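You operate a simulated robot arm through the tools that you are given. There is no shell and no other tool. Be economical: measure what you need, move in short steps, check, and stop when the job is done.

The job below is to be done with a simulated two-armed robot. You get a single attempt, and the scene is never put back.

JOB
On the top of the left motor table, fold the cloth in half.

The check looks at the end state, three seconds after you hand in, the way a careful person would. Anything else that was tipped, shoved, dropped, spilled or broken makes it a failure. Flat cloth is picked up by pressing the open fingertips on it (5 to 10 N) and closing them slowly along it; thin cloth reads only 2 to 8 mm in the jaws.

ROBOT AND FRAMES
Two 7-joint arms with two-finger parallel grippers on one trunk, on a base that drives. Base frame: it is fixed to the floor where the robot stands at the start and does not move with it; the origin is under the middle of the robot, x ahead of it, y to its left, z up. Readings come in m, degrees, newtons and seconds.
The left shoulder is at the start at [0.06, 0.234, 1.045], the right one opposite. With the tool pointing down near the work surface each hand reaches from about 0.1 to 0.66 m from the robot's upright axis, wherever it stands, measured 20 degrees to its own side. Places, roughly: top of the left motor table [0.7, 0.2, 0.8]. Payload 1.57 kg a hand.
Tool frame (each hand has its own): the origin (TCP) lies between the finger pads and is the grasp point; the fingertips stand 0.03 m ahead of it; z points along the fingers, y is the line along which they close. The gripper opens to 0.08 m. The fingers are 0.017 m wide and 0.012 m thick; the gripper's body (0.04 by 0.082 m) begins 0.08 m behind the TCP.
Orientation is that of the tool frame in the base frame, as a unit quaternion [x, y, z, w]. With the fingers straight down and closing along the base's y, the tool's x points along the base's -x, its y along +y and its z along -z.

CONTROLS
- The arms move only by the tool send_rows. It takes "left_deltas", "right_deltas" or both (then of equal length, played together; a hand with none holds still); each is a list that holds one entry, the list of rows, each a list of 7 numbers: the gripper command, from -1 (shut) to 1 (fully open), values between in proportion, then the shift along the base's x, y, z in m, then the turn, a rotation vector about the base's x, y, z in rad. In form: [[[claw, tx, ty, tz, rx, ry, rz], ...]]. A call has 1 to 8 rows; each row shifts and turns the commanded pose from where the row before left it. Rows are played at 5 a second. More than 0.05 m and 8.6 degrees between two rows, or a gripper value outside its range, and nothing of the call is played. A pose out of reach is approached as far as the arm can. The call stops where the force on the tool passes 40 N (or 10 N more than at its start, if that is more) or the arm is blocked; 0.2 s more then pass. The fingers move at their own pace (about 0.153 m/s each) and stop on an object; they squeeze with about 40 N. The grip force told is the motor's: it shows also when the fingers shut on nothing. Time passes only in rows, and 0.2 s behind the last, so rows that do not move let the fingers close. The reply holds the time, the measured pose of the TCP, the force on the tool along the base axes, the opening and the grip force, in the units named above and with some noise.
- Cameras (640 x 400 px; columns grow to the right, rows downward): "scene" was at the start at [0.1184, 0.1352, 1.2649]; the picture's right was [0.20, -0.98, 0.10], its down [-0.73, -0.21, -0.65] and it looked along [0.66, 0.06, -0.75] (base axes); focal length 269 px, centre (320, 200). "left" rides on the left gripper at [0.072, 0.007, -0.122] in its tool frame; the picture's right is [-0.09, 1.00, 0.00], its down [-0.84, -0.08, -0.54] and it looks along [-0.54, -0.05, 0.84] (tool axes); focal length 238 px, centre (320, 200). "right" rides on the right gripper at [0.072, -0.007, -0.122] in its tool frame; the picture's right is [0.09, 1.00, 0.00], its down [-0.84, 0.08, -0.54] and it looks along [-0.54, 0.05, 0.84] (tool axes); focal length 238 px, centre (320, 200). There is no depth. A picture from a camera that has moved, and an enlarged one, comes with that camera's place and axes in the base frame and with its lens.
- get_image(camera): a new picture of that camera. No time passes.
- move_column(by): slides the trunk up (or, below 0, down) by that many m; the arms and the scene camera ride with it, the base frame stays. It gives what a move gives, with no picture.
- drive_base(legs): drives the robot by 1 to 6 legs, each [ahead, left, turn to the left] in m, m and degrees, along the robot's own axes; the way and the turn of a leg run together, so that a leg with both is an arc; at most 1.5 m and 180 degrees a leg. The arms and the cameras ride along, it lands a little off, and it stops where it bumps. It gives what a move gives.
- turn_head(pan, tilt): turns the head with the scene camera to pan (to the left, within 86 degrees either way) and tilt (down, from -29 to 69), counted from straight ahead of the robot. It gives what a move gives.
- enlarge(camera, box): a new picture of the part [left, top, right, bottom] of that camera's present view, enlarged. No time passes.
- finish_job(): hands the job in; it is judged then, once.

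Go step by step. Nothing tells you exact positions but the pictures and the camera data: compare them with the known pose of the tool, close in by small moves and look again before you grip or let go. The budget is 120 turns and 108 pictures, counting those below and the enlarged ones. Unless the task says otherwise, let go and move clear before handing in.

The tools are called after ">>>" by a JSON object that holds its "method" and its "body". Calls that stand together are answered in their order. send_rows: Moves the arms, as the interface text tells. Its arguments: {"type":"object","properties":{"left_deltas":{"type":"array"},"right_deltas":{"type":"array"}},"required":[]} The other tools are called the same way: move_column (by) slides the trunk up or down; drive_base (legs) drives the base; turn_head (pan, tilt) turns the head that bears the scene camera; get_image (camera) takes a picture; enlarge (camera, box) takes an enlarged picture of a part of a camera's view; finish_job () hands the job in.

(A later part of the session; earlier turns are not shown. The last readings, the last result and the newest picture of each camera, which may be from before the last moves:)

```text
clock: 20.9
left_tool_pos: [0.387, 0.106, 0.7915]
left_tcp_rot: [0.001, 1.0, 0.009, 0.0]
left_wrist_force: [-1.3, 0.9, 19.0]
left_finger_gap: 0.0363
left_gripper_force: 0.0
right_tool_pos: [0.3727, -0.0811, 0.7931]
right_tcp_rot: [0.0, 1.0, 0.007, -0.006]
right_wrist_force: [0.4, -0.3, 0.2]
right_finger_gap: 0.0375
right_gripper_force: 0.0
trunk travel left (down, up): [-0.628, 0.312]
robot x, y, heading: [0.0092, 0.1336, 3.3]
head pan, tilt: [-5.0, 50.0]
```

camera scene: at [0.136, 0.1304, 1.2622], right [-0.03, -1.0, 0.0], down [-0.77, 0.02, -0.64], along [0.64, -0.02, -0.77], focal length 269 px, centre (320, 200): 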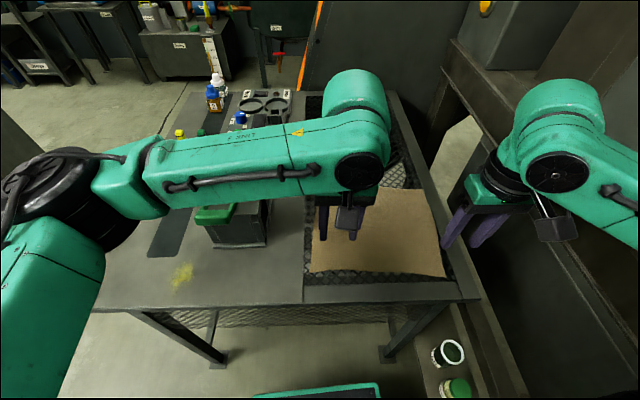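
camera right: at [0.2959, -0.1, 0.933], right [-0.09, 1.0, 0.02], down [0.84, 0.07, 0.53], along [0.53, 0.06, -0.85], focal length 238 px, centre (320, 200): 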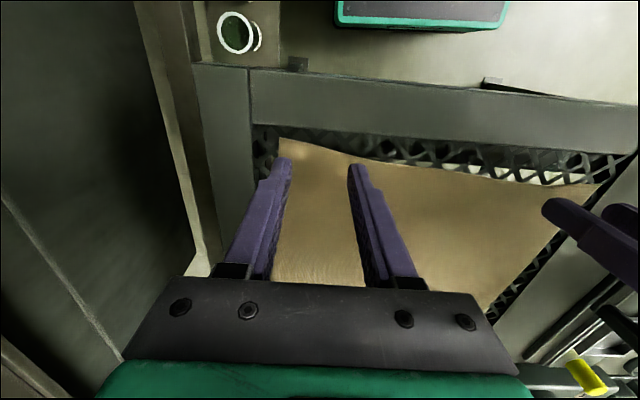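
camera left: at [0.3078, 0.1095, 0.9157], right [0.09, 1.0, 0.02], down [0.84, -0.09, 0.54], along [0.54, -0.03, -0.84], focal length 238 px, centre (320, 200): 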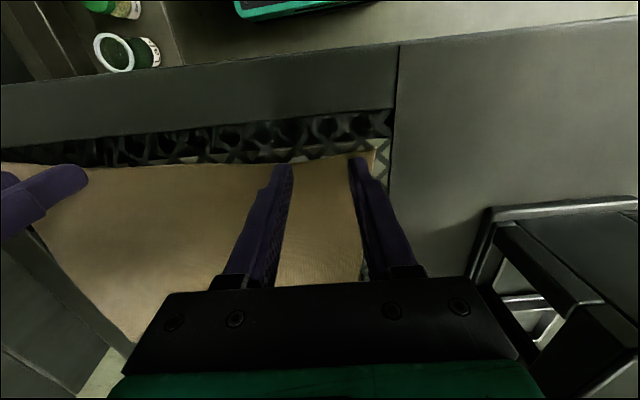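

>>> {"method": "send_rows", "body": {"left_deltas": [[[-0.06, 0, 0, 0.001, 0, 0, 0], [-0.06, 0, 0, 0, 0, 0, 0]]], "right_deltas": [[[-0.06, 0, 0, -0.0015, 0, 0, 0], [-0.06, 0, 0, 0, 0, 0, 0]]]}}

```text
clock: 21.5
left_tool_pos: [0.3867, 0.1053, 0.7916]
left_tcp_rot: [0.001, 1.0, 0.01, -0.002]
left_wrist_force: [2.3, 0.1, 7.2]
left_finger_gap: 0.0376
left_gripper_force: 0.0
right_tool_pos: [0.3742, -0.0819, 0.7927]
right_tcp_rot: [0.002, 1.0, 0.005, -0.004]
right_wrist_force: [1.1, 1.2, 11.9]
right_finger_gap: 0.0371
right_gripper_force: 0.1
trunk travel left (down, up): [-0.628, 0.312]
robot x, y, heading: [0.0093, 0.1295, 3.5]
head pan, tilt: [-5.0, 50.0]
```

Good pressing force on both (7 N and 12 N). Now I close slowly along the cloth.

>>> {"method": "send_rows", "body": {"left_deltas": [[[-0.18, 0, 0, 0, 0, 0, 0], [-0.3, 0, 0, 0, 0, 0, 0], [-0.42, 0, 0, 0, 0, 0, 0], [-0.54, 0, 0, 0, 0, 0, 0], [-0.66, 0, 0, 0, 0, 0, 0], [-0.8, 0, 0, 0, 0, 0, 0], [-1, 0, 0, 0, 0, 0, 0], [-1, 0, 0, 0, 0, 0, 0]]], "right_deltas": [[[-0.18, 0, 0, 0, 0, 0, 0], [-0.3, 0, 0, 0, 0, 0, 0], [-0.42, 0, 0, 0, 0, 0, 0], [-0.54, 0, 0, 0, 0, 0, 0], [-0.66, 0, 0, 0, 0, 0, 0], [-0.8, 0, 0, 0, 0, 0, 0], [-1, 0, 0, 0, 0, 0, 0], [-1, 0, 0, 0, 0, 0, 0]]]}}

>>> {"method": "enlarge", "body": {"camera": "left", "box": [220, 100, 420, 225]}}

>>> {"method": "enlarge", "body": {"camera": "right", "box": [220, 100, 420, 225]}}

```text
clock: 23.3
left_tool_pos: [0.3852, 0.1068, 0.7925]
left_tcp_rot: [0.001, 1.0, 0.008, -0.001]
left_wrist_force: [-0.3, -0.8, -0.6]
left_finger_gap: 0.0019
left_gripper_force: 23.9
right_tool_pos: [0.3738, -0.0817, 0.7912]
right_tcp_rot: [0.002, 1.0, 0.006, -0.005]
right_wrist_force: [0.6, -5.0, 22.4]
right_finger_gap: 0.0001
right_gripper_force: 21.5
trunk travel left (down, up): [-0.628, 0.312]
robot x, y, heading: [0.011, 0.1303, 3.3]
head pan, tilt: [-5.0, 50.0]
```

```text
3.20 times, centred on (320, 162) of left
camera zoom: at [0.3144, 0.1096, 0.9142], right [0.09, 1.0, 0.02], down [0.84, -0.09, 0.54], along [0.54, -0.04, -0.84], focal length 763 px, centre (320, 320)
```

zoom: 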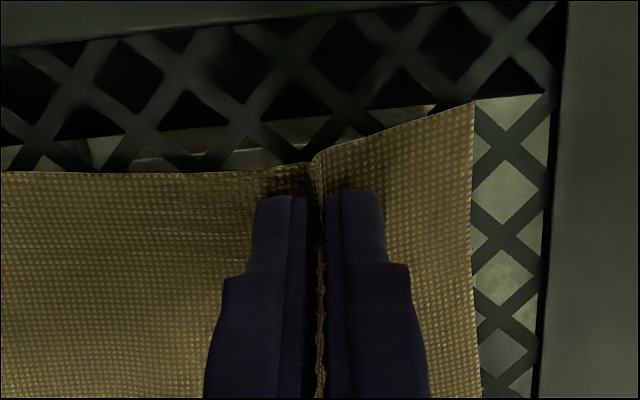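

```text
3.20 times, centred on (320, 162) of right
camera zoom: at [0.3027, -0.0905, 0.9147], right [-0.09, 1.0, 0.01], down [0.84, 0.07, 0.53], along [0.53, 0.06, -0.84], focal length 763 px, centre (320, 320)
```

zoom: 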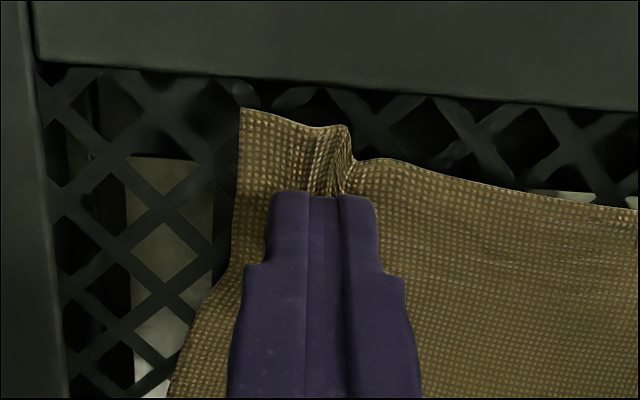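

The left hand has cloth (1.9 mm); the right closed on nothing. I'll lift the right, reopen it, and press again more lightly while the left holds.

>>> {"method": "send_rows", "body": {"right_deltas": [[[-1, 0, 0, 0.004, 0, 0, 0], [-0.06, 0, 0, 0.004, 0, 0, 0], [-0.06, 0, 0, 0, 0, 0, 0], [-0.06, 0, 0, 0, 0, 0, 0]]], "left_deltas": [[[-1, 0, 0, 0, 0, 0, 0], [-1, 0, 0, 0, 0, 0, 0], [-1, 0, 0, 0, 0, 0, 0], [-1, 0, 0, 0, 0, 0, 0]]]}}

>>> {"method": "enlarge", "body": {"camera": "right", "box": [220, 100, 420, 225]}}

```text
clock: 24.3
left_tool_pos: [0.3854, 0.1056, 0.7928]
left_tcp_rot: [0.001, 1.0, 0.01, 0.001]
left_wrist_force: [0.3, -0.8, -0.4]
left_finger_gap: 0.0021
left_gripper_force: 24.3
right_tool_pos: [0.3713, -0.0824, 0.7988]
right_tcp_rot: [0.002, 1.0, 0.007, -0.005]
right_wrist_force: [-0.2, -0.8, 1.3]
right_finger_gap: 0.0375
right_gripper_force: 0.1
trunk travel left (down, up): [-0.628, 0.312]
robot x, y, heading: [0.0099, 0.129, 3.5]
head pan, tilt: [-5.0, 50.0]
```

```text
3.20 times, centred on (320, 162) of right
camera zoom: at [0.3019, -0.0904, 0.9223], right [-0.09, 1.0, 0.01], down [0.84, 0.07, 0.53], along [0.53, 0.06, -0.84], focal length 763 px, centre (320, 320)
```

zoom: 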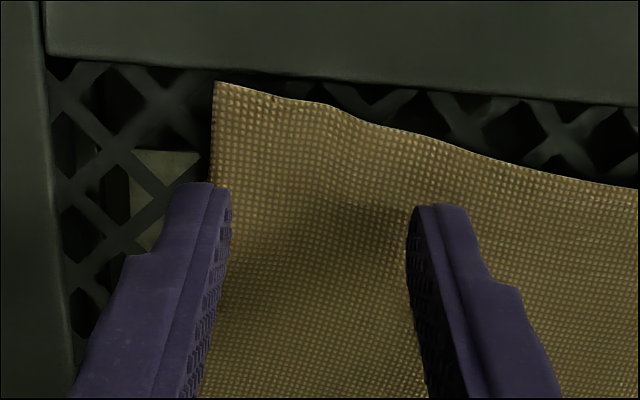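

The cloth gathered inward a little on the right. I'll shift the right hand 12 mm inward and 8 mm toward the edge, then lower gently.

>>> {"method": "send_rows", "body": {"right_deltas": [[[-0.06, -0.008, 0.012, 0, 0, 0, 0], [-0.06, 0, 0, -0.004, 0, 0, 0], [-0.06, 0, 0, -0.002, 0, 0, 0], [-0.06, 0, 0, -0.001, 0, 0, 0], [-0.06, 0, 0, 0, 0, 0, 0]]], "left_deltas": [[[-1, 0, 0, 0, 0, 0, 0], [-1, 0, 0, 0, 0, 0, 0], [-1, 0, 0, 0, 0, 0, 0], [-1, 0, 0, 0, 0, 0, 0], [-1, 0, 0, 0, 0, 0, 0]]]}}

>>> {"method": "enlarge", "body": {"camera": "right", "box": [220, 100, 420, 225]}}

```text
clock: 25.5
left_tool_pos: [0.3862, 0.1036, 0.7919]
left_tcp_rot: [0.001, 1.0, 0.01, 0.0]
left_wrist_force: [0.2, 0.2, 0.9]
left_finger_gap: 0.0023
left_gripper_force: 23.4
right_tool_pos: [0.3667, -0.0709, 0.793]
right_tcp_rot: [0.002, 1.0, 0.008, -0.004]
right_wrist_force: [2.9, 1.7, 16.3]
right_finger_gap: 0.0368
right_gripper_force: 0.0
trunk travel left (down, up): [-0.628, 0.312]
robot x, y, heading: [0.0099, 0.1335, 3.3]
head pan, tilt: [-5.0, 50.0]
```

```text
3.20 times, centred on (320, 162) of right
camera zoom: at [0.2961, -0.0798, 0.9149], right [-0.09, 1.0, 0.02], down [0.84, 0.07, 0.54], along [0.53, 0.06, -0.84], focal length 763 px, centre (320, 320)
```

zoom: 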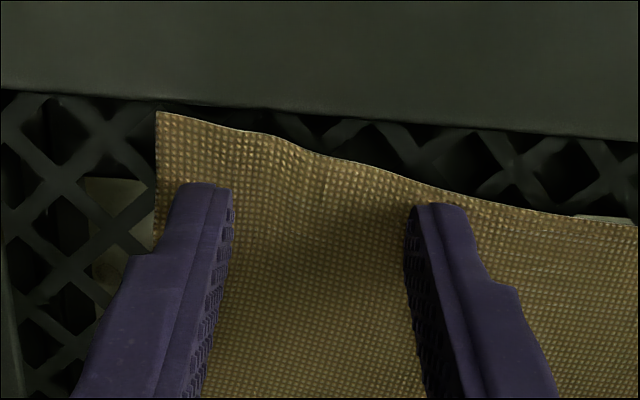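

>>> {"method": "send_rows", "body": {"right_deltas": [[[-0.06, 0, 0, 0.001, 0, 0, 0], [-0.2, 0, 0, 0, 0, 0, 0], [-0.34, 0, 0, 0, 0, 0, 0], [-0.48, 0, 0, 0.0003, 0, 0, 0], [-0.62, 0, 0, 0.0003, 0, 0, 0], [-0.78, 0, 0, 0.0003, 0, 0, 0], [-1, 0, 0, 0, 0, 0, 0], [-1, 0, 0, 0, 0, 0, 0]]], "left_deltas": [[[-1, 0, 0, 0, 0, 0, 0], [-1, 0, 0, 0, 0, 0, 0], [-1, 0, 0, 0, 0, 0, 0], [-1, 0, 0, 0, 0, 0, 0], [-1, 0, 0, 0, 0, 0, 0], [-1, 0, 0, 0, 0, 0, 0], [-1, 0, 0, 0, 0, 0, 0], [-1, 0, 0, 0, 0, 0, 0]]]}}

>>> {"method": "enlarge", "body": {"camera": "right", "box": [220, 100, 420, 225]}}

```text
clock: 27.3
left_tool_pos: [0.3872, 0.1036, 0.7927]
left_tcp_rot: [0.0, 1.0, 0.01, -0.001]
left_wrist_force: [-0.4, -1.2, -0.3]
left_finger_gap: 0.002
left_gripper_force: 23.4
right_tool_pos: [0.365, -0.0717, 0.7928]
right_tcp_rot: [0.001, 1.0, 0.007, -0.005]
right_wrist_force: [-0.7, 0.8, 0.3]
right_finger_gap: 0.0021
right_gripper_force: 23.2
trunk travel left (down, up): [-0.628, 0.312]
robot x, y, heading: [0.0122, 0.1302, 3.4]
head pan, tilt: [-5.0, 50.0]
```

```text
3.20 times, centred on (320, 162) of right
camera zoom: at [0.2946, -0.0796, 0.9159], right [-0.09, 1.0, 0.02], down [0.84, 0.07, 0.53], along [0.53, 0.06, -0.85], focal length 763 px, centre (320, 320)
```

zoom: 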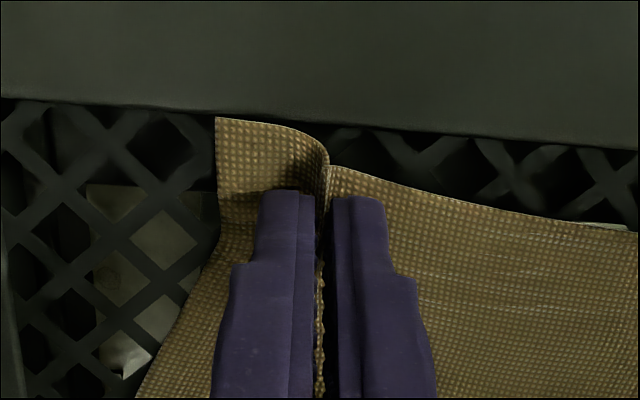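

Both hands now hold cloth (about 2 mm each). I'll lift slowly with a little forward motion, then look.

>>> {"method": "send_rows", "body": {"left_deltas": [[[-1, 0.002, 0, 0.012, 0, 0, 0], [-1, 0.004, 0.001, 0.015, 0, 0, 0], [-1, 0.007, 0.002, 0.016, 0, 0, 0], [-1, 0.01, 0.002, 0.016, 0, 0, 0], [-1, 0.01, 0, 0.014, 0, 0, 0], [-1, 0.01, 0, 0.01, 0, 0, 0], [-1, 0, 0, 0, 0, 0, 0]]], "right_deltas": [[[-1, 0.002, 0, 0.012, 0, 0, 0], [-1, 0.004, -0.003, 0.015, 0, 0, 0], [-1, 0.007, -0.004, 0.016, 0, 0, 0], [-1, 0.01, -0.004, 0.016, 0, 0, 0], [-1, 0.01, 0, 0.014, 0, 0, 0], [-1, 0.01, 0, 0.01, 0, 0, 0], [-1, 0, 0, 0, 0, 0, 0]]]}}

>>> {"method": "get_image", "body": {"camera": "scene"}}

>>> {"method": "get_image", "body": {"camera": "right"}}

```text
clock: 28.9
left_tool_pos: [0.4288, 0.1051, 0.8759]
left_tcp_rot: [0.002, 1.0, 0.008, -0.001]
left_wrist_force: [-3.1, -27.4, -0.7]
left_finger_gap: 0.0026
left_gripper_force: 24.3
right_tool_pos: [0.4085, -0.0828, 0.8756]
right_tcp_rot: [0.001, 1.0, 0.012, -0.004]
right_wrist_force: [2.4, 26.5, -0.3]
right_finger_gap: 0.0024
right_gripper_force: 23.8
trunk travel left (down, up): [-0.628, 0.312]
robot x, y, heading: [0.0083, 0.1305, 3.4]
head pan, tilt: [-5.0, 50.0]
```

```text
65 pictures are left
camera scene: at [0.1363, 0.1305, 1.2622], right [-0.03, -1.0, 0.0], down [-0.77, 0.02, -0.64], along [0.64, -0.02, -0.77], focal length 269 px, centre (320, 200)
```

scene: 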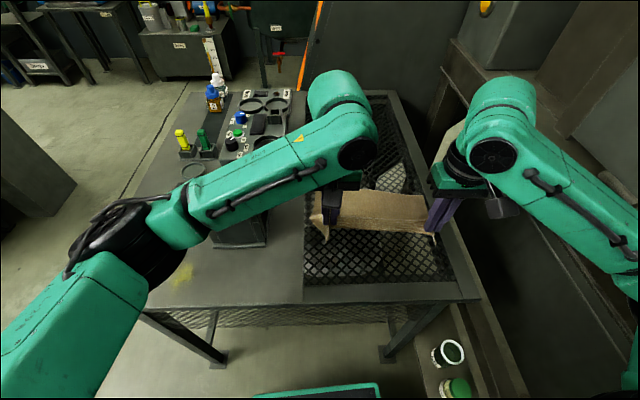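

```text
64 pictures are left
camera right: at [0.3386, -0.0922, 0.998], right [-0.09, 1.0, 0.02], down [0.84, 0.06, 0.54], along [0.53, 0.07, -0.84], focal length 238 px, centre (320, 200)
```

right: 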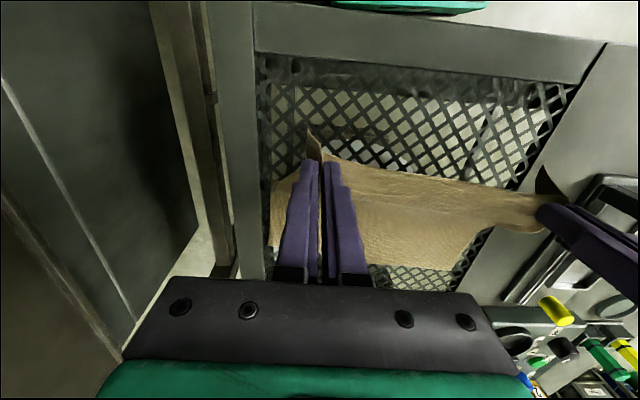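

The near edge is up but pulled too taut (27 N). I'll bring the hands 9 mm closer, then continue.

>>> {"method": "send_rows", "body": {"left_deltas": [[[-1, 0, -0.004, 0, 0, 0, 0], [-1, 0, 0, 0, 0, 0, 0]]], "right_deltas": [[[-1, 0, 0.005, 0, 0, 0, 0], [-1, 0, 0, 0, 0, 0, 0]]]}}

>>> {"method": "enlarge", "body": {"camera": "scene", "box": [290, 150, 480, 290]}}

>>> {"method": "get_image", "body": {"camera": "left"}}

```text
clock: 29.5
left_tool_pos: [0.4305, 0.1034, 0.875]
left_tcp_rot: [0.0, 1.0, 0.012, -0.001]
left_wrist_force: [-2.0, -12.8, -0.3]
left_finger_gap: 0.0019
left_gripper_force: 23.5
right_tool_pos: [0.4082, -0.0797, 0.8745]
right_tcp_rot: [0.002, 1.0, 0.008, -0.005]
right_wrist_force: [1.9, 12.8, 0.0]
right_finger_gap: 0.0019
right_gripper_force: 23.6
trunk travel left (down, up): [-0.628, 0.312]
robot x, y, heading: [0.0079, 0.1307, 3.5]
head pan, tilt: [-5.0, 50.0]
```

```text
2.86 times, centred on (385, 220) of scene
camera zoom: at [0.1365, 0.1305, 1.2621], right [-0.03, -1.0, 0.0], down [-0.77, 0.02, -0.64], along [0.64, -0.02, -0.77], focal length 769 px, centre (134, 143)
```

zoom: 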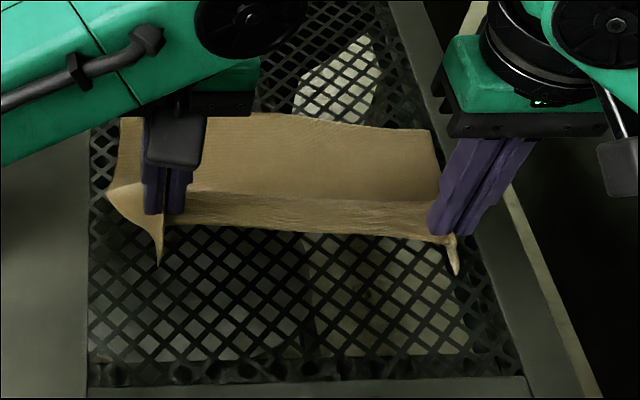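

```text
62 pictures are left
camera left: at [0.358, 0.1067, 0.9965], right [0.09, 1.0, 0.02], down [0.84, -0.09, 0.54], along [0.54, -0.03, -0.84], focal length 238 px, centre (320, 200)
```

left: 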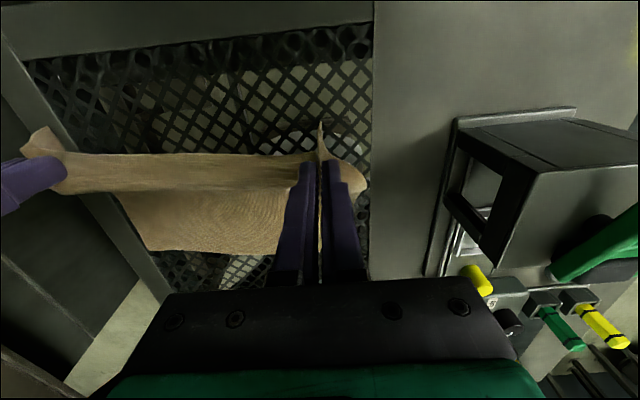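

The fold is forming well and the far edge stays at about x 0.56–0.58. I'll carry the near edge forward over it in an arc.

>>> {"method": "send_rows", "body": {"left_deltas": [[[-1, 0.015, 0, 0.003, 0, 0, 0], [-1, 0.018, 0, 0, 0, 0, 0], [-1, 0.018, 0, 0, 0, 0, 0], [-1, 0.018, 0, -0.004, 0, 0, 0], [-1, 0.018, 0, -0.006, 0, 0, 0], [-1, 0, 0, 0, 0, 0, 0]]], "right_deltas": [[[-1, 0.015, 0.001, 0.003, 0, 0, 0], [-1, 0.018, 0, 0, 0, 0, 0], [-1, 0.018, 0, 0, 0, 0, 0], [-1, 0.018, 0, -0.004, 0, 0, 0], [-1, 0.018, 0, -0.006, 0, 0, 0], [-1, 0, 0, 0, 0, 0, 0]]]}}

>>> {"method": "enlarge", "body": {"camera": "scene", "box": [290, 130, 480, 270]}}

>>> {"method": "get_image", "body": {"camera": "left"}}

>>> {"method": "get_image", "body": {"camera": "right"}}

```text
clock: 30.9
left_tool_pos: [0.5161, 0.1032, 0.8682]
left_tcp_rot: [0.001, 1.0, 0.012, -0.001]
left_wrist_force: [-0.3, -9.2, 0.4]
left_finger_gap: 0.0021
left_gripper_force: 23.9
right_tool_pos: [0.4956, -0.0776, 0.8672]
right_tcp_rot: [0.0, 1.0, 0.008, -0.005]
right_wrist_force: [0.7, 8.3, 0.6]
right_finger_gap: 0.0022
right_gripper_force: 24.3
trunk travel left (down, up): [-0.628, 0.312]
robot x, y, heading: [0.0121, 0.1307, 3.4]
head pan, tilt: [-5.0, 50.0]
```

```text
2.86 times, centred on (385, 200) of scene
camera zoom: at [0.136, 0.1306, 1.2622], right [-0.03, -1.0, 0.0], down [-0.77, 0.02, -0.64], along [0.64, -0.02, -0.77], focal length 769 px, centre (134, 200)
```

zoom: 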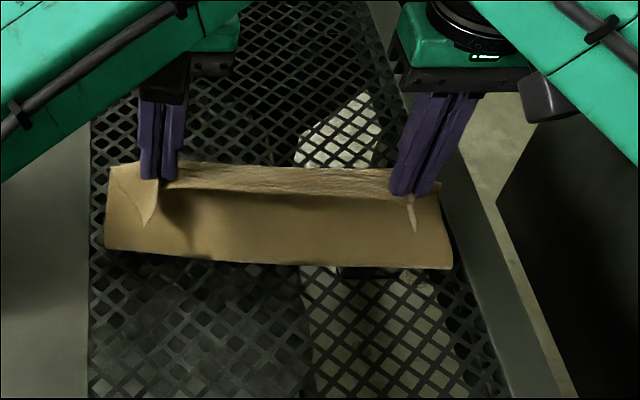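

```text
60 pictures are left
camera left: at [0.4442, 0.1065, 0.9896], right [0.09, 1.0, 0.02], down [0.84, -0.09, 0.54], along [0.54, -0.03, -0.84], focal length 238 px, centre (320, 200)
```

left: 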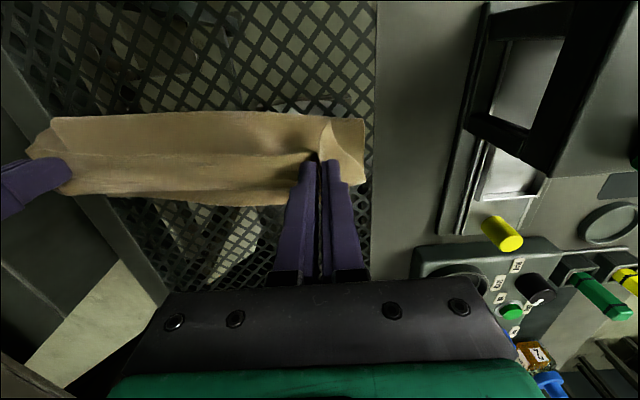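

```text
59 pictures are left
camera right: at [0.4252, -0.0865, 0.9913], right [-0.09, 1.0, 0.02], down [0.84, 0.07, 0.53], along [0.53, 0.06, -0.85], focal length 238 px, centre (320, 200)
```

right: 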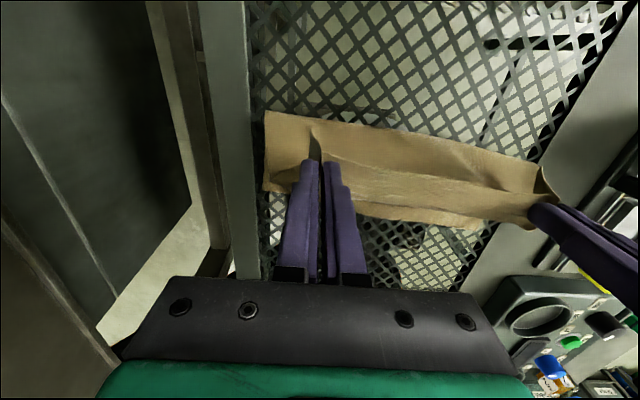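

Going well, but the free edge strip hangs below the tips and could tuck under. I'll tilt both hands 30° so the fingers point forward while following the arc down.

>>> {"method": "send_rows", "body": {"left_deltas": [[[-1, 0.008, 0, -0.004, 0, -0.13, 0], [-1, 0.008, 0, -0.005, 0, -0.13, 0], [-1, 0.008, 0, -0.006, 0, -0.13, 0], [-1, 0.008, 0, -0.008, 0, -0.13, 0], [-1, 0.004, 0, -0.01, 0, 0, 0], [-1, 0, 0, 0, 0, 0, 0]]], "right_deltas": [[[-1, 0.008, 0, -0.004, 0, -0.13, 0], [-1, 0.008, 0, -0.005, 0, -0.13, 0], [-1, 0.008, 0, -0.006, 0, -0.13, 0], [-1, 0.008, 0, -0.008, 0, -0.13, 0], [-1, 0.004, 0, -0.01, 0, 0, 0], [-1, 0, 0, 0, 0, 0, 0]]]}}

>>> {"method": "enlarge", "body": {"camera": "scene", "box": [290, 130, 480, 270]}}

>>> {"method": "get_image", "body": {"camera": "left"}}

>>> {"method": "get_image", "body": {"camera": "right"}}

```text
clock: 32.3
left_tool_pos: [0.5512, 0.1022, 0.8329]
left_tcp_rot: [-0.002, 0.967, 0.011, 0.256]
left_wrist_force: [-1.3, -8.5, -0.7]
left_finger_gap: 0.002
left_gripper_force: 23.8
right_tool_pos: [0.5301, -0.077, 0.8351]
right_tcp_rot: [-0.001, 0.968, 0.01, 0.253]
right_wrist_force: [0.2, 9.7, 0.6]
right_finger_gap: 0.0022
right_gripper_force: 23.3
trunk travel left (down, up): [-0.628, 0.312]
robot x, y, heading: [0.0129, 0.1284, 3.3]
head pan, tilt: [-5.0, 50.0]
```

```text
2.86 times, centred on (385, 200) of scene
camera zoom: at [0.1362, 0.1305, 1.2622], right [-0.03, -1.0, 0.0], down [-0.77, 0.02, -0.64], along [0.64, -0.02, -0.77], focal length 769 px, centre (134, 200)
```

zoom: 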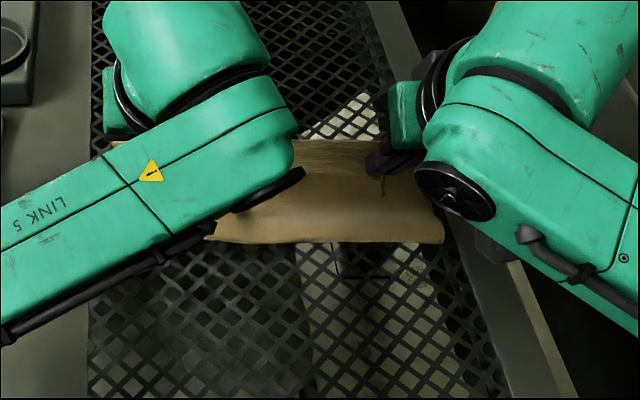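

```text
57 pictures are left
camera left: at [0.4291, 0.1063, 0.9037], right [0.07, 1.0, 0.07], down [0.46, -0.09, 0.88], along [0.89, -0.03, -0.46], focal length 238 px, centre (320, 200)
```

left: 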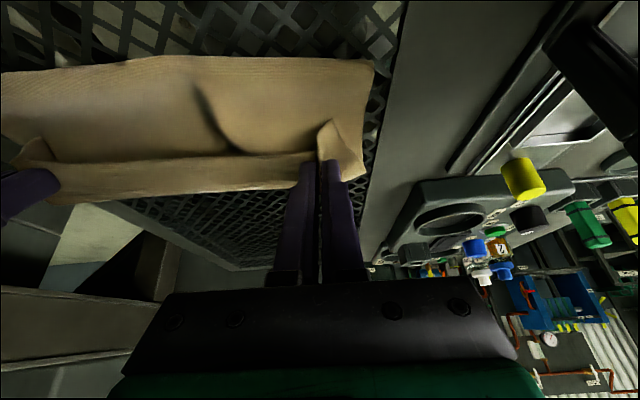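

```text
56 pictures are left
camera right: at [0.4092, -0.0867, 0.9069], right [-0.09, 1.0, -0.03], down [0.47, 0.07, 0.88], along [0.88, 0.06, -0.47], focal length 238 px, centre (320, 200)
```

right: 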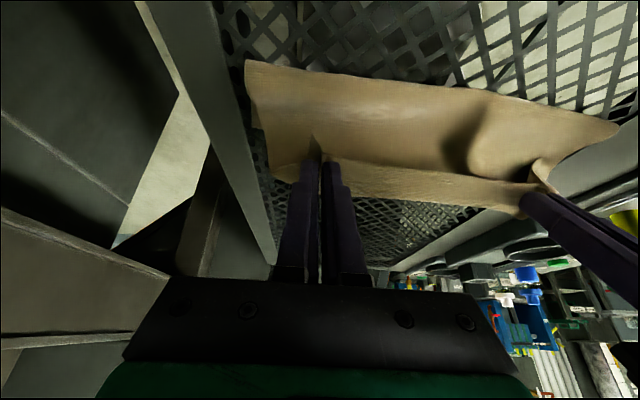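

Now I see the 2 cm edge strip is folded back toward the robot over the crest; forward tilt worsens that. I'll tilt the hands the other way (fingers slightly toward the robot) while lowering the crest just short of the far edge.

>>> {"method": "send_rows", "body": {"left_deltas": [[[-1, 0.004, 0, 0.0, 0, 0.13, 0], [-1, 0.004, 0, 0, 0, 0.13, 0], [-1, 0.004, 0, -0.002, 0, 0.13, 0], [-1, 0.003, 0, -0.006, 0, 0.13, 0], [-1, 0.002, 0, -0.007, 0, 0.13, 0], [-1, 0.002, 0, -0.007, 0, 0.13, 0], [-1, 0, 0, 0, 0, 0, 0]]], "right_deltas": [[[-1, 0.005, 0, 0.0, 0, 0.13, 0], [-1, 0.005, 0, 0, 0, 0.13, 0], [-1, 0.005, 0, -0.002, 0, 0.13, 0], [-1, 0.003, 0, -0.006, 0, 0.13, 0], [-1, 0.002, 0, -0.007, 0, 0.13, 0], [-1, 0.002, 0, -0.007, 0, 0.13, 0], [-1, 0, 0, 0, 0, 0, 0]]]}}

>>> {"method": "enlarge", "body": {"camera": "scene", "box": [290, 120, 480, 260]}}

>>> {"method": "get_image", "body": {"camera": "left"}}

```text
clock: 33.9
left_tool_pos: [0.56, 0.0974, 0.8234]
left_tcp_rot: [0.012, 1.0, 0.015, 0.006]
left_wrist_force: [-0.6, -2.4, 0.3]
left_finger_gap: 0.0022
left_gripper_force: 23.8
left hand out of reach, approached as far as the arm can: row 4, 5, 6
right_tool_pos: [0.5536, -0.0792, 0.814]
right_tcp_rot: [0.002, 0.991, 0.008, -0.135]
right_wrist_force: [0.1, 2.3, 0.9]
right_finger_gap: 0.0018
right_gripper_force: 23.3
trunk travel left (down, up): [-0.628, 0.312]
robot x, y, heading: [0.0108, 0.1326, 3.3]
head pan, tilt: [-5.0, 50.0]
```

```text
2.86 times, centred on (385, 190) of scene
camera zoom: at [0.1361, 0.1301, 1.2622], right [-0.03, -1.0, 0.0], down [-0.77, 0.02, -0.64], along [0.64, -0.02, -0.77], focal length 769 px, centre (134, 229)
```

zoom: 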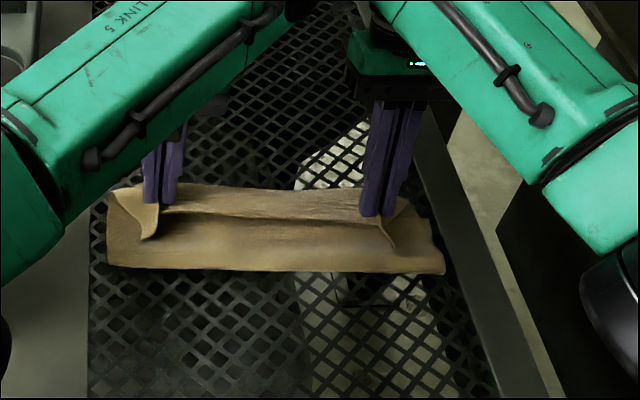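

```text
54 pictures are left
camera left: at [0.4866, 0.1025, 0.9437], right [0.12, 0.99, 0.03], down [0.83, -0.12, 0.55], along [0.55, -0.04, -0.83], focal length 238 px, centre (320, 200)
```

left: 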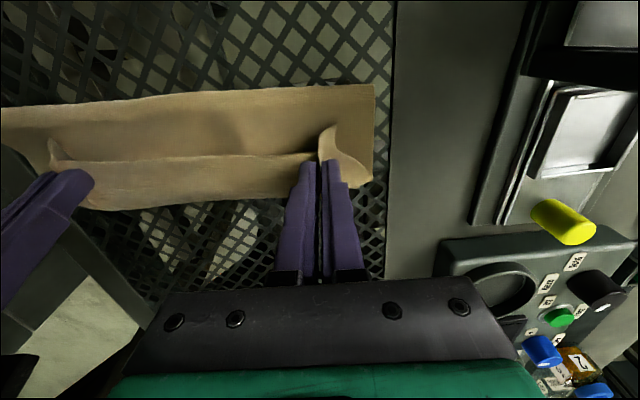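

Nearly there. I'll lower both crests to just above the bottom layer.

>>> {"method": "send_rows", "body": {"left_deltas": [[[-1, 0, 0, -0.006, 0, -0.13, 0], [-1, 0, 0, -0.006, 0, -0.1, 0], [-1, 0, 0, 0, 0, 0, 0]]], "right_deltas": [[[-1, 0, 0, -0.006, 0, 0, 0], [-1, 0, 0, -0.006, 0, 0, 0], [-1, 0, 0, 0, 0, 0, 0]]]}}

>>> {"method": "get_image", "body": {"camera": "right"}}

```text
clock: 34.7
left_tool_pos: [0.56, 0.0981, 0.8108]
left_tcp_rot: [0.01, 0.992, 0.016, 0.122]
left_wrist_force: [-0.4, -3.1, -0.5]
left_finger_gap: 0.0023
left_gripper_force: 23.5
right_tool_pos: [0.5532, -0.0777, 0.8019]
right_tcp_rot: [0.001, 0.991, 0.009, -0.136]
right_wrist_force: [0.2, 3.0, -0.3]
right_finger_gap: 0.0021
right_gripper_force: 23.4
trunk travel left (down, up): [-0.628, 0.312]
robot x, y, heading: [0.0111, 0.1312, 3.3]
head pan, tilt: [-5.0, 50.0]
```

```text
53 pictures are left
camera right: at [0.5177, -0.0868, 0.9388], right [-0.08, 1.0, 0.04], down [0.95, 0.07, 0.3], along [0.29, 0.06, -0.95], focal length 238 px, centre (320, 200)
```

right: 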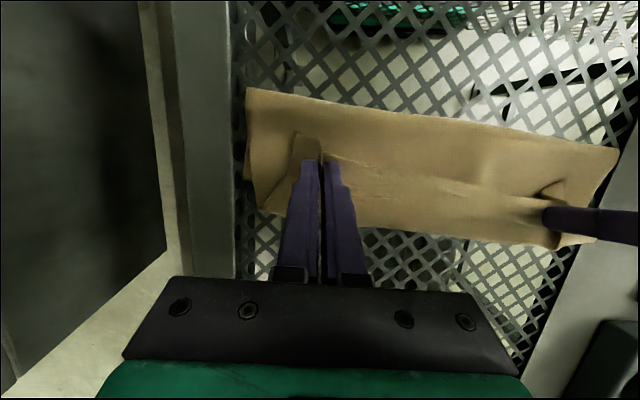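

Positions look good: the crest is about 1–2 cm short of the far edge, as planned. I'll lower the left slightly, release both gently, and rise.

>>> {"method": "send_rows", "body": {"left_deltas": [[[-1, 0, 0, -0.008, 0, 0.1, 0], [-0.7, 0, 0, 0, 0, 0, 0], [-0.6, 0, 0, 0, 0, 0, 0], [-0.6, 0, 0, 0.01, 0, 0, 0], [-0.6, 0, 0, 0.02, 0, 0, 0], [-0.6, 0, 0, 0.03, 0, 0, 0], [-0.6, 0, 0, 0.03, 0, 0, 0]]], "right_deltas": [[[-1, 0, 0, -0.003, 0, 0, 0], [-0.7, 0, 0, 0, 0, 0, 0], [-0.6, 0, 0, 0, 0, 0, 0], [-0.6, 0.002, 0, 0.01, 0, 0, 0], [-0.6, 0.004, 0, 0.02, 0, 0, 0], [-0.6, 0.004, 0, 0.03, 0, 0, 0], [-0.6, 0, 0, 0.03, 0, 0, 0]]]}}

>>> {"method": "enlarge", "body": {"camera": "scene", "box": [290, 120, 480, 260]}}

>>> {"method": "get_image", "body": {"camera": "right"}}

>>> {"method": "get_image", "body": {"camera": "left"}}

```text
clock: 36.3
left_tool_pos: [0.5588, 0.0982, 0.8936]
left_tcp_rot: [0.011, 0.997, 0.016, 0.072]
left_wrist_force: [0.0, 0.5, -0.1]
left_finger_gap: 0.0158
left_gripper_force: 0.1
right_tool_pos: [0.5626, -0.0792, 0.89]
right_tcp_rot: [0.003, 0.991, 0.008, -0.135]
right_wrist_force: [0.2, -0.8, 0.2]
right_finger_gap: 0.0161
right_gripper_force: 0.2
trunk travel left (down, up): [-0.628, 0.312]
robot x, y, heading: [0.0127, 0.131, 3.4]
head pan, tilt: [-5.0, 50.0]
```

```text
2.86 times, centred on (385, 190) of scene
camera zoom: at [0.1355, 0.1307, 1.2622], right [-0.03, -1.0, 0.0], down [-0.77, 0.02, -0.64], along [0.64, -0.02, -0.77], focal length 769 px, centre (134, 229)
```

zoom: 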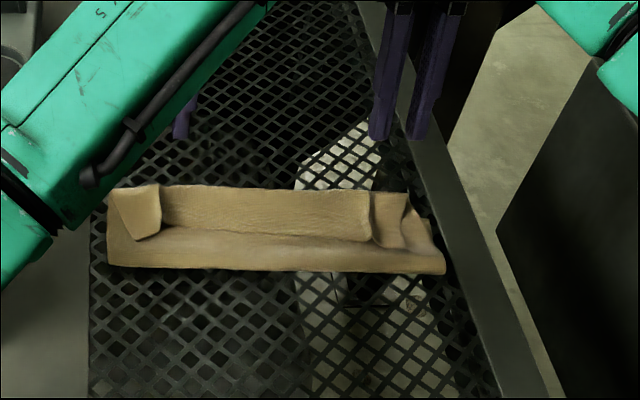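

```text
51 pictures are left
camera right: at [0.5277, -0.0871, 1.0264], right [-0.08, 1.0, 0.04], down [0.95, 0.07, 0.3], along [0.3, 0.06, -0.95], focal length 238 px, centre (320, 200)
```

right: 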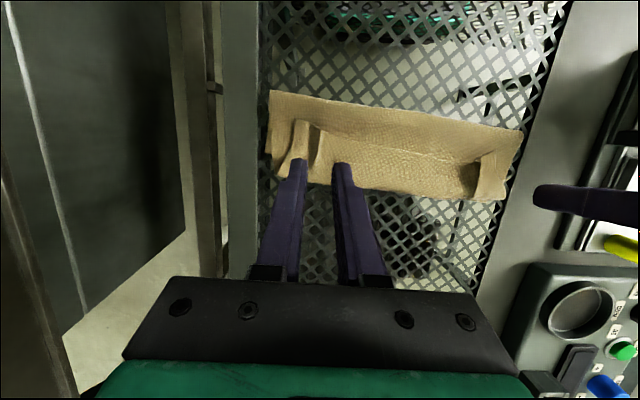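

```text
50 pictures are left
camera left: at [0.4703, 0.1032, 1.0034], right [0.11, 0.99, 0.05], down [0.75, -0.12, 0.65], along [0.65, -0.04, -0.76], focal length 238 px, centre (320, 200)
```

left: 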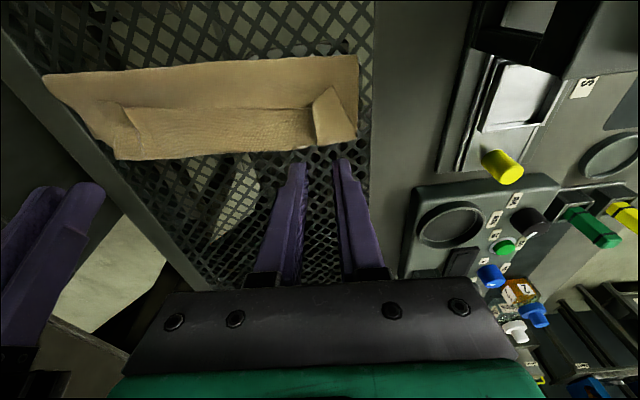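

Released. The free edge strip has ended up folded back on top. I'll clear the hands and look from above.

>>> {"method": "send_rows", "body": {"left_deltas": [[[-0.6, -0.02, 0.03, 0.04, 0, 0, 0], [-0.6, -0.04, 0.03, 0.04, 0, 0, 0], [-0.6, -0.04, 0.03, 0.03, 0, 0, 0], [-0.6, -0.04, 0.0, 0.0, 0, 0.13, 0]]], "right_deltas": [[[-0.6, -0.02, -0.01, 0.04, 0, 0, 0], [-0.6, -0.04, -0.01, 0.04, 0, -0.09, 0], [-0.6, -0.04, -0.01, 0.0, 0, -0.09, 0], [-0.6, -0.04, 0.0, 0.0, 0, -0.09, 0]]]}}

>>> {"method": "enlarge", "body": {"camera": "scene", "box": [290, 120, 480, 260]}}

>>> {"method": "get_image", "body": {"camera": "right"}}

>>> {"method": "get_image", "body": {"camera": "left"}}

```text
refused: row 1 steps farther than a row can; nothing moved
```

```text
2.86 times, centred on (385, 190) of scene
camera zoom: at [0.1355, 0.1307, 1.2622], right [-0.03, -1.0, 0.0], down [-0.77, 0.02, -0.64], along [0.64, -0.02, -0.77], focal length 769 px, centre (134, 229)
```

zoom: 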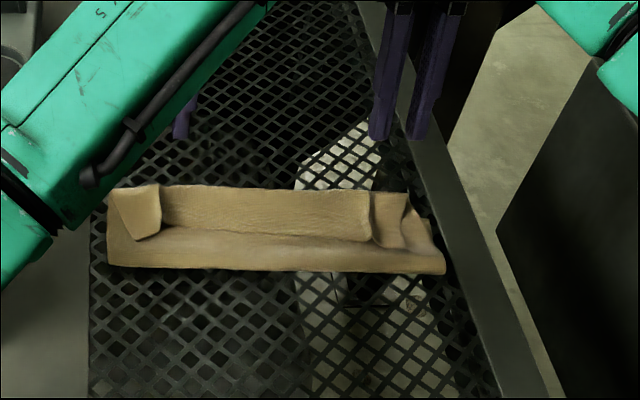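

```text
48 pictures are left
camera right: at [0.5277, -0.0871, 1.0264], right [-0.08, 1.0, 0.04], down [0.95, 0.07, 0.3], along [0.3, 0.06, -0.95], focal length 238 px, centre (320, 200)
```

right: 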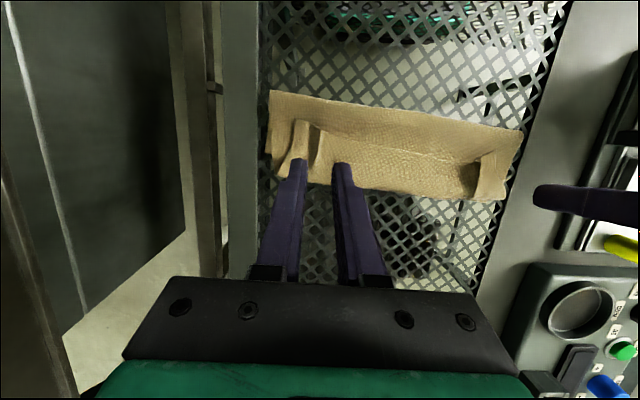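

```text
47 pictures are left
camera left: at [0.4703, 0.1032, 1.0034], right [0.11, 0.99, 0.05], down [0.75, -0.12, 0.65], along [0.65, -0.04, -0.76], focal length 238 px, centre (320, 200)
```

left: 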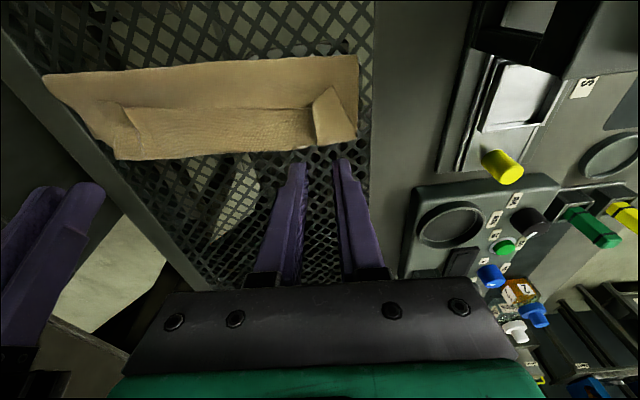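

The edge strip doubled back because the top wasn't held taut. The pinch ridges are still standing, so I'll re-grip them where I released, unfold, and redo it the better way (far edge toward me, with the hands able to rotate).

>>> {"method": "send_rows", "body": {"left_deltas": [[[-0.1, -0.003, 0, -0.01, 0, 0.1, 0], [-0.1, -0.003, 0, -0.02, 0, 0.04, 0], [-0.1, 0, 0, -0.03, 0, 0, 0], [-0.1, 0, 0, -0.02, 0, 0, 0], [-0.1, 0, 0, 0, 0, 0, 0]]], "right_deltas": [[[-0.1, -0.006, 0, -0.01, 0, -0.1, 0], [-0.1, -0.006, 0, -0.02, 0, -0.1, 0], [-0.1, 0, 0, -0.03, 0, -0.07, 0], [-0.1, 0, 0, -0.02, 0, 0, 0], [-0.1, 0, 0, 0, 0, 0, 0]]]}}

>>> {"method": "enlarge", "body": {"camera": "left", "box": [200, 60, 440, 210]}}

>>> {"method": "enlarge", "body": {"camera": "right", "box": [200, 60, 440, 210]}}

```text
clock: 37.5
left_tool_pos: [0.5538, 0.1013, 0.8125]
left_tcp_rot: [0.013, 1.0, 0.015, 0.001]
left_wrist_force: [0.1, -0.6, 0.6]
left_finger_gap: 0.0361
left_gripper_force: 0.1
right_tool_pos: [0.5536, -0.0794, 0.809]
right_tcp_rot: [0.001, 1.0, 0.009, -0.001]
right_wrist_force: [-0.5, -0.7, 0.3]
right_finger_gap: 0.0359
right_gripper_force: 0.0
trunk travel left (down, up): [-0.628, 0.312]
robot x, y, heading: [0.0112, 0.1295, 3.4]
head pan, tilt: [-5.0, 50.0]
```

```text
2.67 times, centred on (320, 135) of left
camera zoom: at [0.4819, 0.105, 0.9343], right [0.12, 0.99, 0.03], down [0.83, -0.12, 0.54], along [0.54, -0.04, -0.84], focal length 636 px, centre (320, 373)
```

zoom: 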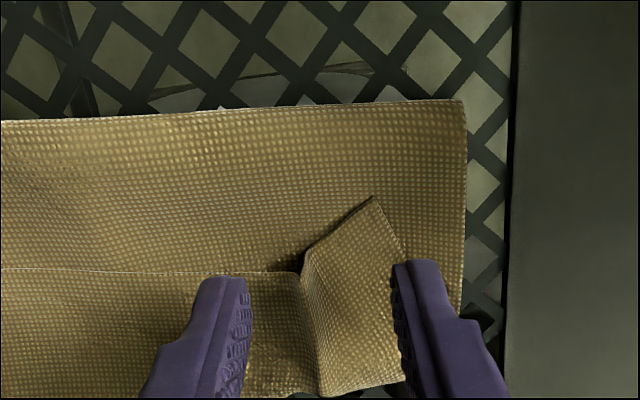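

```text
2.67 times, centred on (320, 135) of right
camera zoom: at [0.4814, -0.0882, 0.9312], right [-0.09, 1.0, 0.02], down [0.84, 0.07, 0.54], along [0.54, 0.06, -0.84], focal length 636 px, centre (320, 373)
```

zoom: 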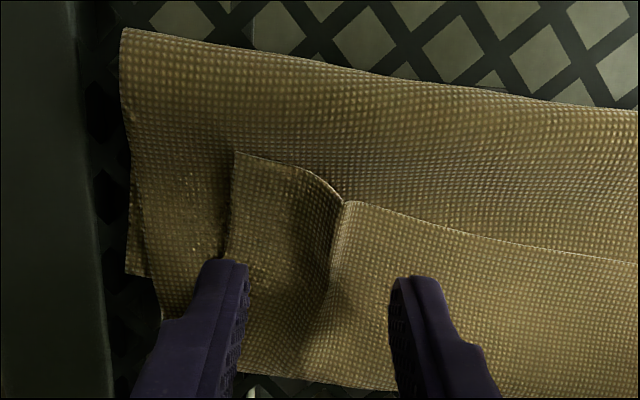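

Ridges lie neatly between the open fingers. I'll lower 9 mm and close slowly.

>>> {"method": "send_rows", "body": {"left_deltas": [[[-0.1, 0.003, 0, -0.006, 0, 0, 0], [-0.1, 0, 0, -0.005, 0, 0, 0], [-0.3, 0, 0, 0, 0, 0, 0], [-0.5, 0, 0, 0, 0, 0, 0], [-0.7, 0, 0, 0, 0, 0, 0], [-0.85, 0, 0, 0, 0, 0, 0], [-1, 0, 0, 0, 0, 0, 0], [-1, 0, 0, 0, 0, 0, 0]]], "right_deltas": [[[-0.1, 0.003, 0, -0.006, 0, 0, 0], [-0.1, 0, 0, -0.003, 0, 0, 0], [-0.3, 0, 0, 0, 0, 0, 0], [-0.5, 0, 0, 0, 0, 0, 0], [-0.7, 0, 0, 0, 0, 0, 0], [-0.85, 0, 0, 0, 0, 0, 0], [-1, 0, 0, 0, 0, 0, 0], [-1, 0, 0, 0, 0, 0, 0]]]}}

```text
clock: 39.3
left_tool_pos: [0.5574, 0.1, 0.8016]
left_tcp_rot: [0.014, 1.0, 0.015, 0.002]
left_wrist_force: [-0.9, -3.3, -0.3]
left_finger_gap: 0.0021
left_gripper_force: 23.8
right_tool_pos: [0.5567, -0.0785, 0.8001]
right_tcp_rot: [0.001, 1.0, 0.009, -0.001]
right_wrist_force: [0.2, 2.6, 0.4]
right_finger_gap: 0.0023
right_gripper_force: 23.9
trunk travel left (down, up): [-0.628, 0.312]
robot x, y, heading: [0.0086, 0.1334, 3.5]
head pan, tilt: [-5.0, 50.0]
```

Both gripped near the free edge. I'll lift and draw back to re-open the fold to the earlier hold position.

>>> {"method": "send_rows", "body": {"left_deltas": [[[-1, 0, 0, 0.02, 0, 0, 0], [-1, -0.005, 0, 0.025, 0, 0, 0], [-1, -0.025, 0, 0.02, 0, 0, 0], [-1, -0.03, 0, 0.01, 0, 0, 0], [-1, -0.03, 0, 0.005, 0, 0, 0], [-1, -0.03, 0, 0, 0, 0, 0], [-1, -0.03, 0, 0, 0, 0, 0], [-1, 0, 0, 0, 0, 0, 0]]], "right_deltas": [[[-1, 0, 0, 0.02, 0, 0, 0], [-1, -0.005, 0, 0.025, 0, 0, 0], [-1, -0.025, 0, 0.02, 0, 0, 0], [-1, -0.03, 0, 0.01, 0, 0, 0], [-1, -0.033, 0, 0.005, 0, 0, 0], [-1, -0.034, 0, 0, 0, 0, 0], [-1, -0.035, 0, 0, 0, 0, 0], [-1, 0, 0, 0, 0, 0, 0]]]}}

>>> {"method": "enlarge", "body": {"camera": "scene", "box": [290, 130, 480, 270]}}

>>> {"method": "get_image", "body": {"camera": "right"}}

```text
clock: 41.1
left_tool_pos: [0.4062, 0.0993, 0.8806]
left_tcp_rot: [0.013, 1.0, 0.015, 0.001]
left_wrist_force: [-0.3, -5.4, -0.2]
left_finger_gap: 0.0019
left_gripper_force: 23.7
right_tool_pos: [0.3942, -0.0774, 0.8789]
right_tcp_rot: [0.002, 1.0, 0.009, -0.002]
right_wrist_force: [1.3, 4.0, 0.6]
right_finger_gap: 0.002
right_gripper_force: 23.6
trunk travel left (down, up): [-0.628, 0.312]
robot x, y, heading: [0.0085, 0.1301, 3.6]
head pan, tilt: [-5.0, 50.0]
```

```text
2.86 times, centred on (385, 200) of scene
camera zoom: at [0.138, 0.1305, 1.262], right [-0.03, -1.0, 0.0], down [-0.77, 0.02, -0.64], along [0.64, -0.02, -0.77], focal length 769 px, centre (134, 200)
```

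zoom: 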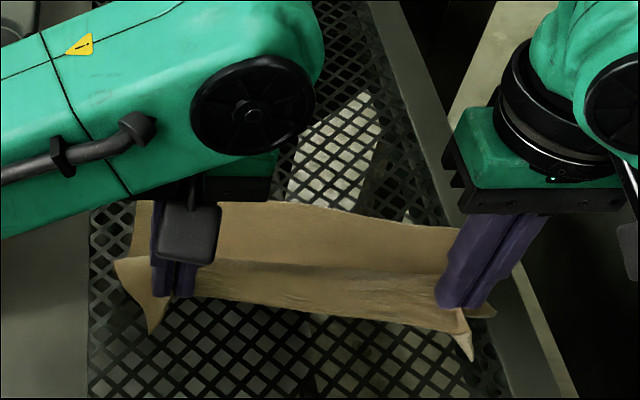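

```text
43 pictures are left
camera right: at [0.323, -0.0873, 1.0021], right [-0.09, 1.0, 0.02], down [0.84, 0.07, 0.54], along [0.54, 0.06, -0.84], focal length 238 px, centre (320, 200)
```

right: 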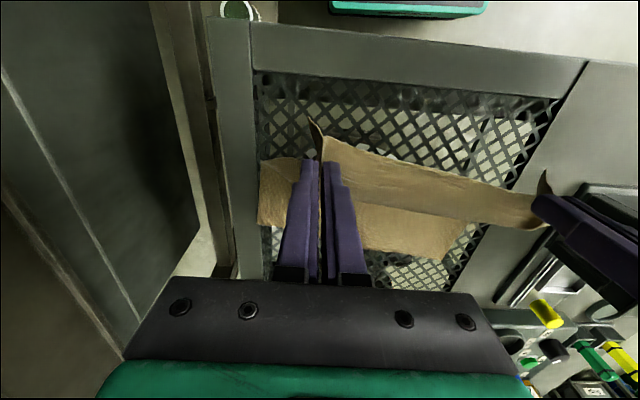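

The cloth came back with it; the far edge now lies at about (0.554,0.13)–(0.516,-0.149), better within reach. I'll redo the arc at full radius so the top layer stays taut.

>>> {"method": "send_rows", "body": {"left_deltas": [[[-1, 0.017, -0.001, 0.005, 0, 0, 0], [-1, 0.018, -0.001, 0.004, 0, 0, 0], [-1, 0.02, -0.001, -0.003, 0, 0, 0], [-1, 0.019, -0.001, -0.004, 0, 0.04, 0], [-1, 0.015, -0.001, -0.009, 0, 0.04, 0], [-1, 0.015, -0.001, -0.011, 0, 0.04, 0], [-1, 0.01, -0.001, -0.013, 0, 0.04, 0], [-1, 0, 0, 0, 0, 0, 0]]], "right_deltas": [[[-1, 0.008, -0.001, 0.005, 0, 0, 0], [-1, 0.009, -0.002, 0.004, 0, 0, 0], [-1, 0.022, -0.002, -0.003, 0, 0, 0], [-1, 0.022, -0.002, -0.004, 0, 0.04, 0], [-1, 0.015, -0.002, -0.009, 0, 0.04, 0], [-1, 0.015, -0.002, -0.011, 0, 0.04, 0], [-1, 0.01, -0.002, -0.013, 0, 0.04, 0], [-1, 0, 0, 0, 0, 0, 0]]]}}

>>> {"method": "enlarge", "body": {"camera": "scene", "box": [290, 130, 480, 270]}}

>>> {"method": "get_image", "body": {"camera": "left"}}

>>> {"method": "get_image", "body": {"camera": "right"}}

```text
clock: 42.9
left_tool_pos: [0.5209, 0.0895, 0.851]
left_tcp_rot: [0.016, 0.997, 0.013, -0.079]
left_wrist_force: [-4.2, -13.9, 0.5]
left_finger_gap: 0.0025
left_gripper_force: 24.3
right_tool_pos: [0.4962, -0.0906, 0.8483]
right_tcp_rot: [0.002, 0.997, 0.009, -0.081]
right_wrist_force: [2.9, 14.4, 0.7]
right_finger_gap: 0.0023
right_gripper_force: 23.6
trunk travel left (down, up): [-0.628, 0.312]
robot x, y, heading: [0.0112, 0.1308, 3.4]
head pan, tilt: [-5.0, 50.0]
```

```text
2.86 times, centred on (385, 200) of scene
camera zoom: at [0.1361, 0.1311, 1.2622], right [-0.03, -1.0, 0.0], down [-0.77, 0.02, -0.64], along [0.64, -0.02, -0.77], focal length 769 px, centre (134, 200)
```

zoom: 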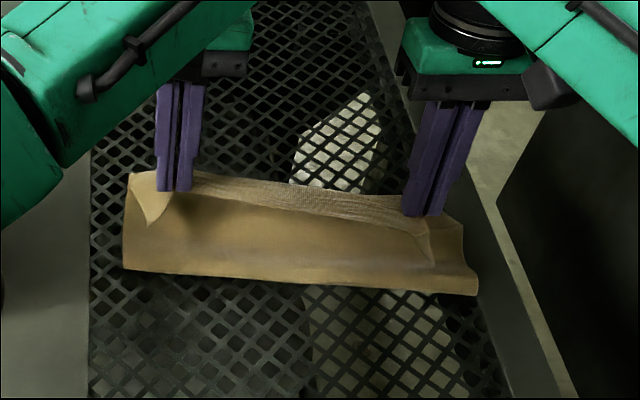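

```text
41 pictures are left
camera left: at [0.4693, 0.0956, 0.9823], right [0.12, 0.99, 0.01], down [0.91, -0.12, 0.4], along [0.4, -0.04, -0.92], focal length 238 px, centre (320, 200)
```

left: 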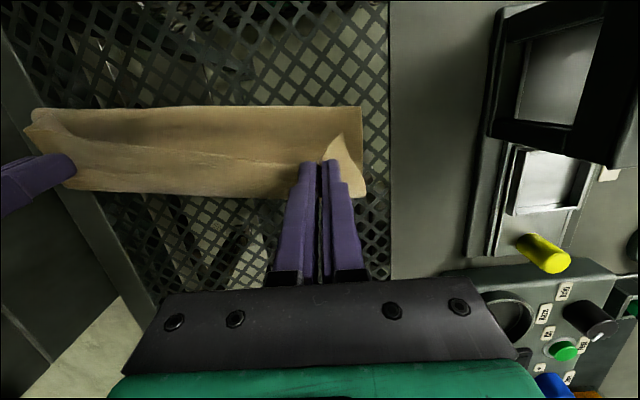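

```text
40 pictures are left
camera right: at [0.4436, -0.0993, 0.9809], right [-0.09, 1.0, 0.03], down [0.91, 0.07, 0.4], along [0.4, 0.06, -0.91], focal length 238 px, centre (320, 200)
```

right: 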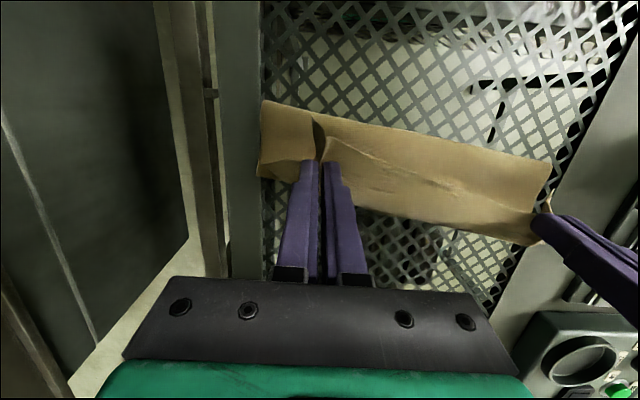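

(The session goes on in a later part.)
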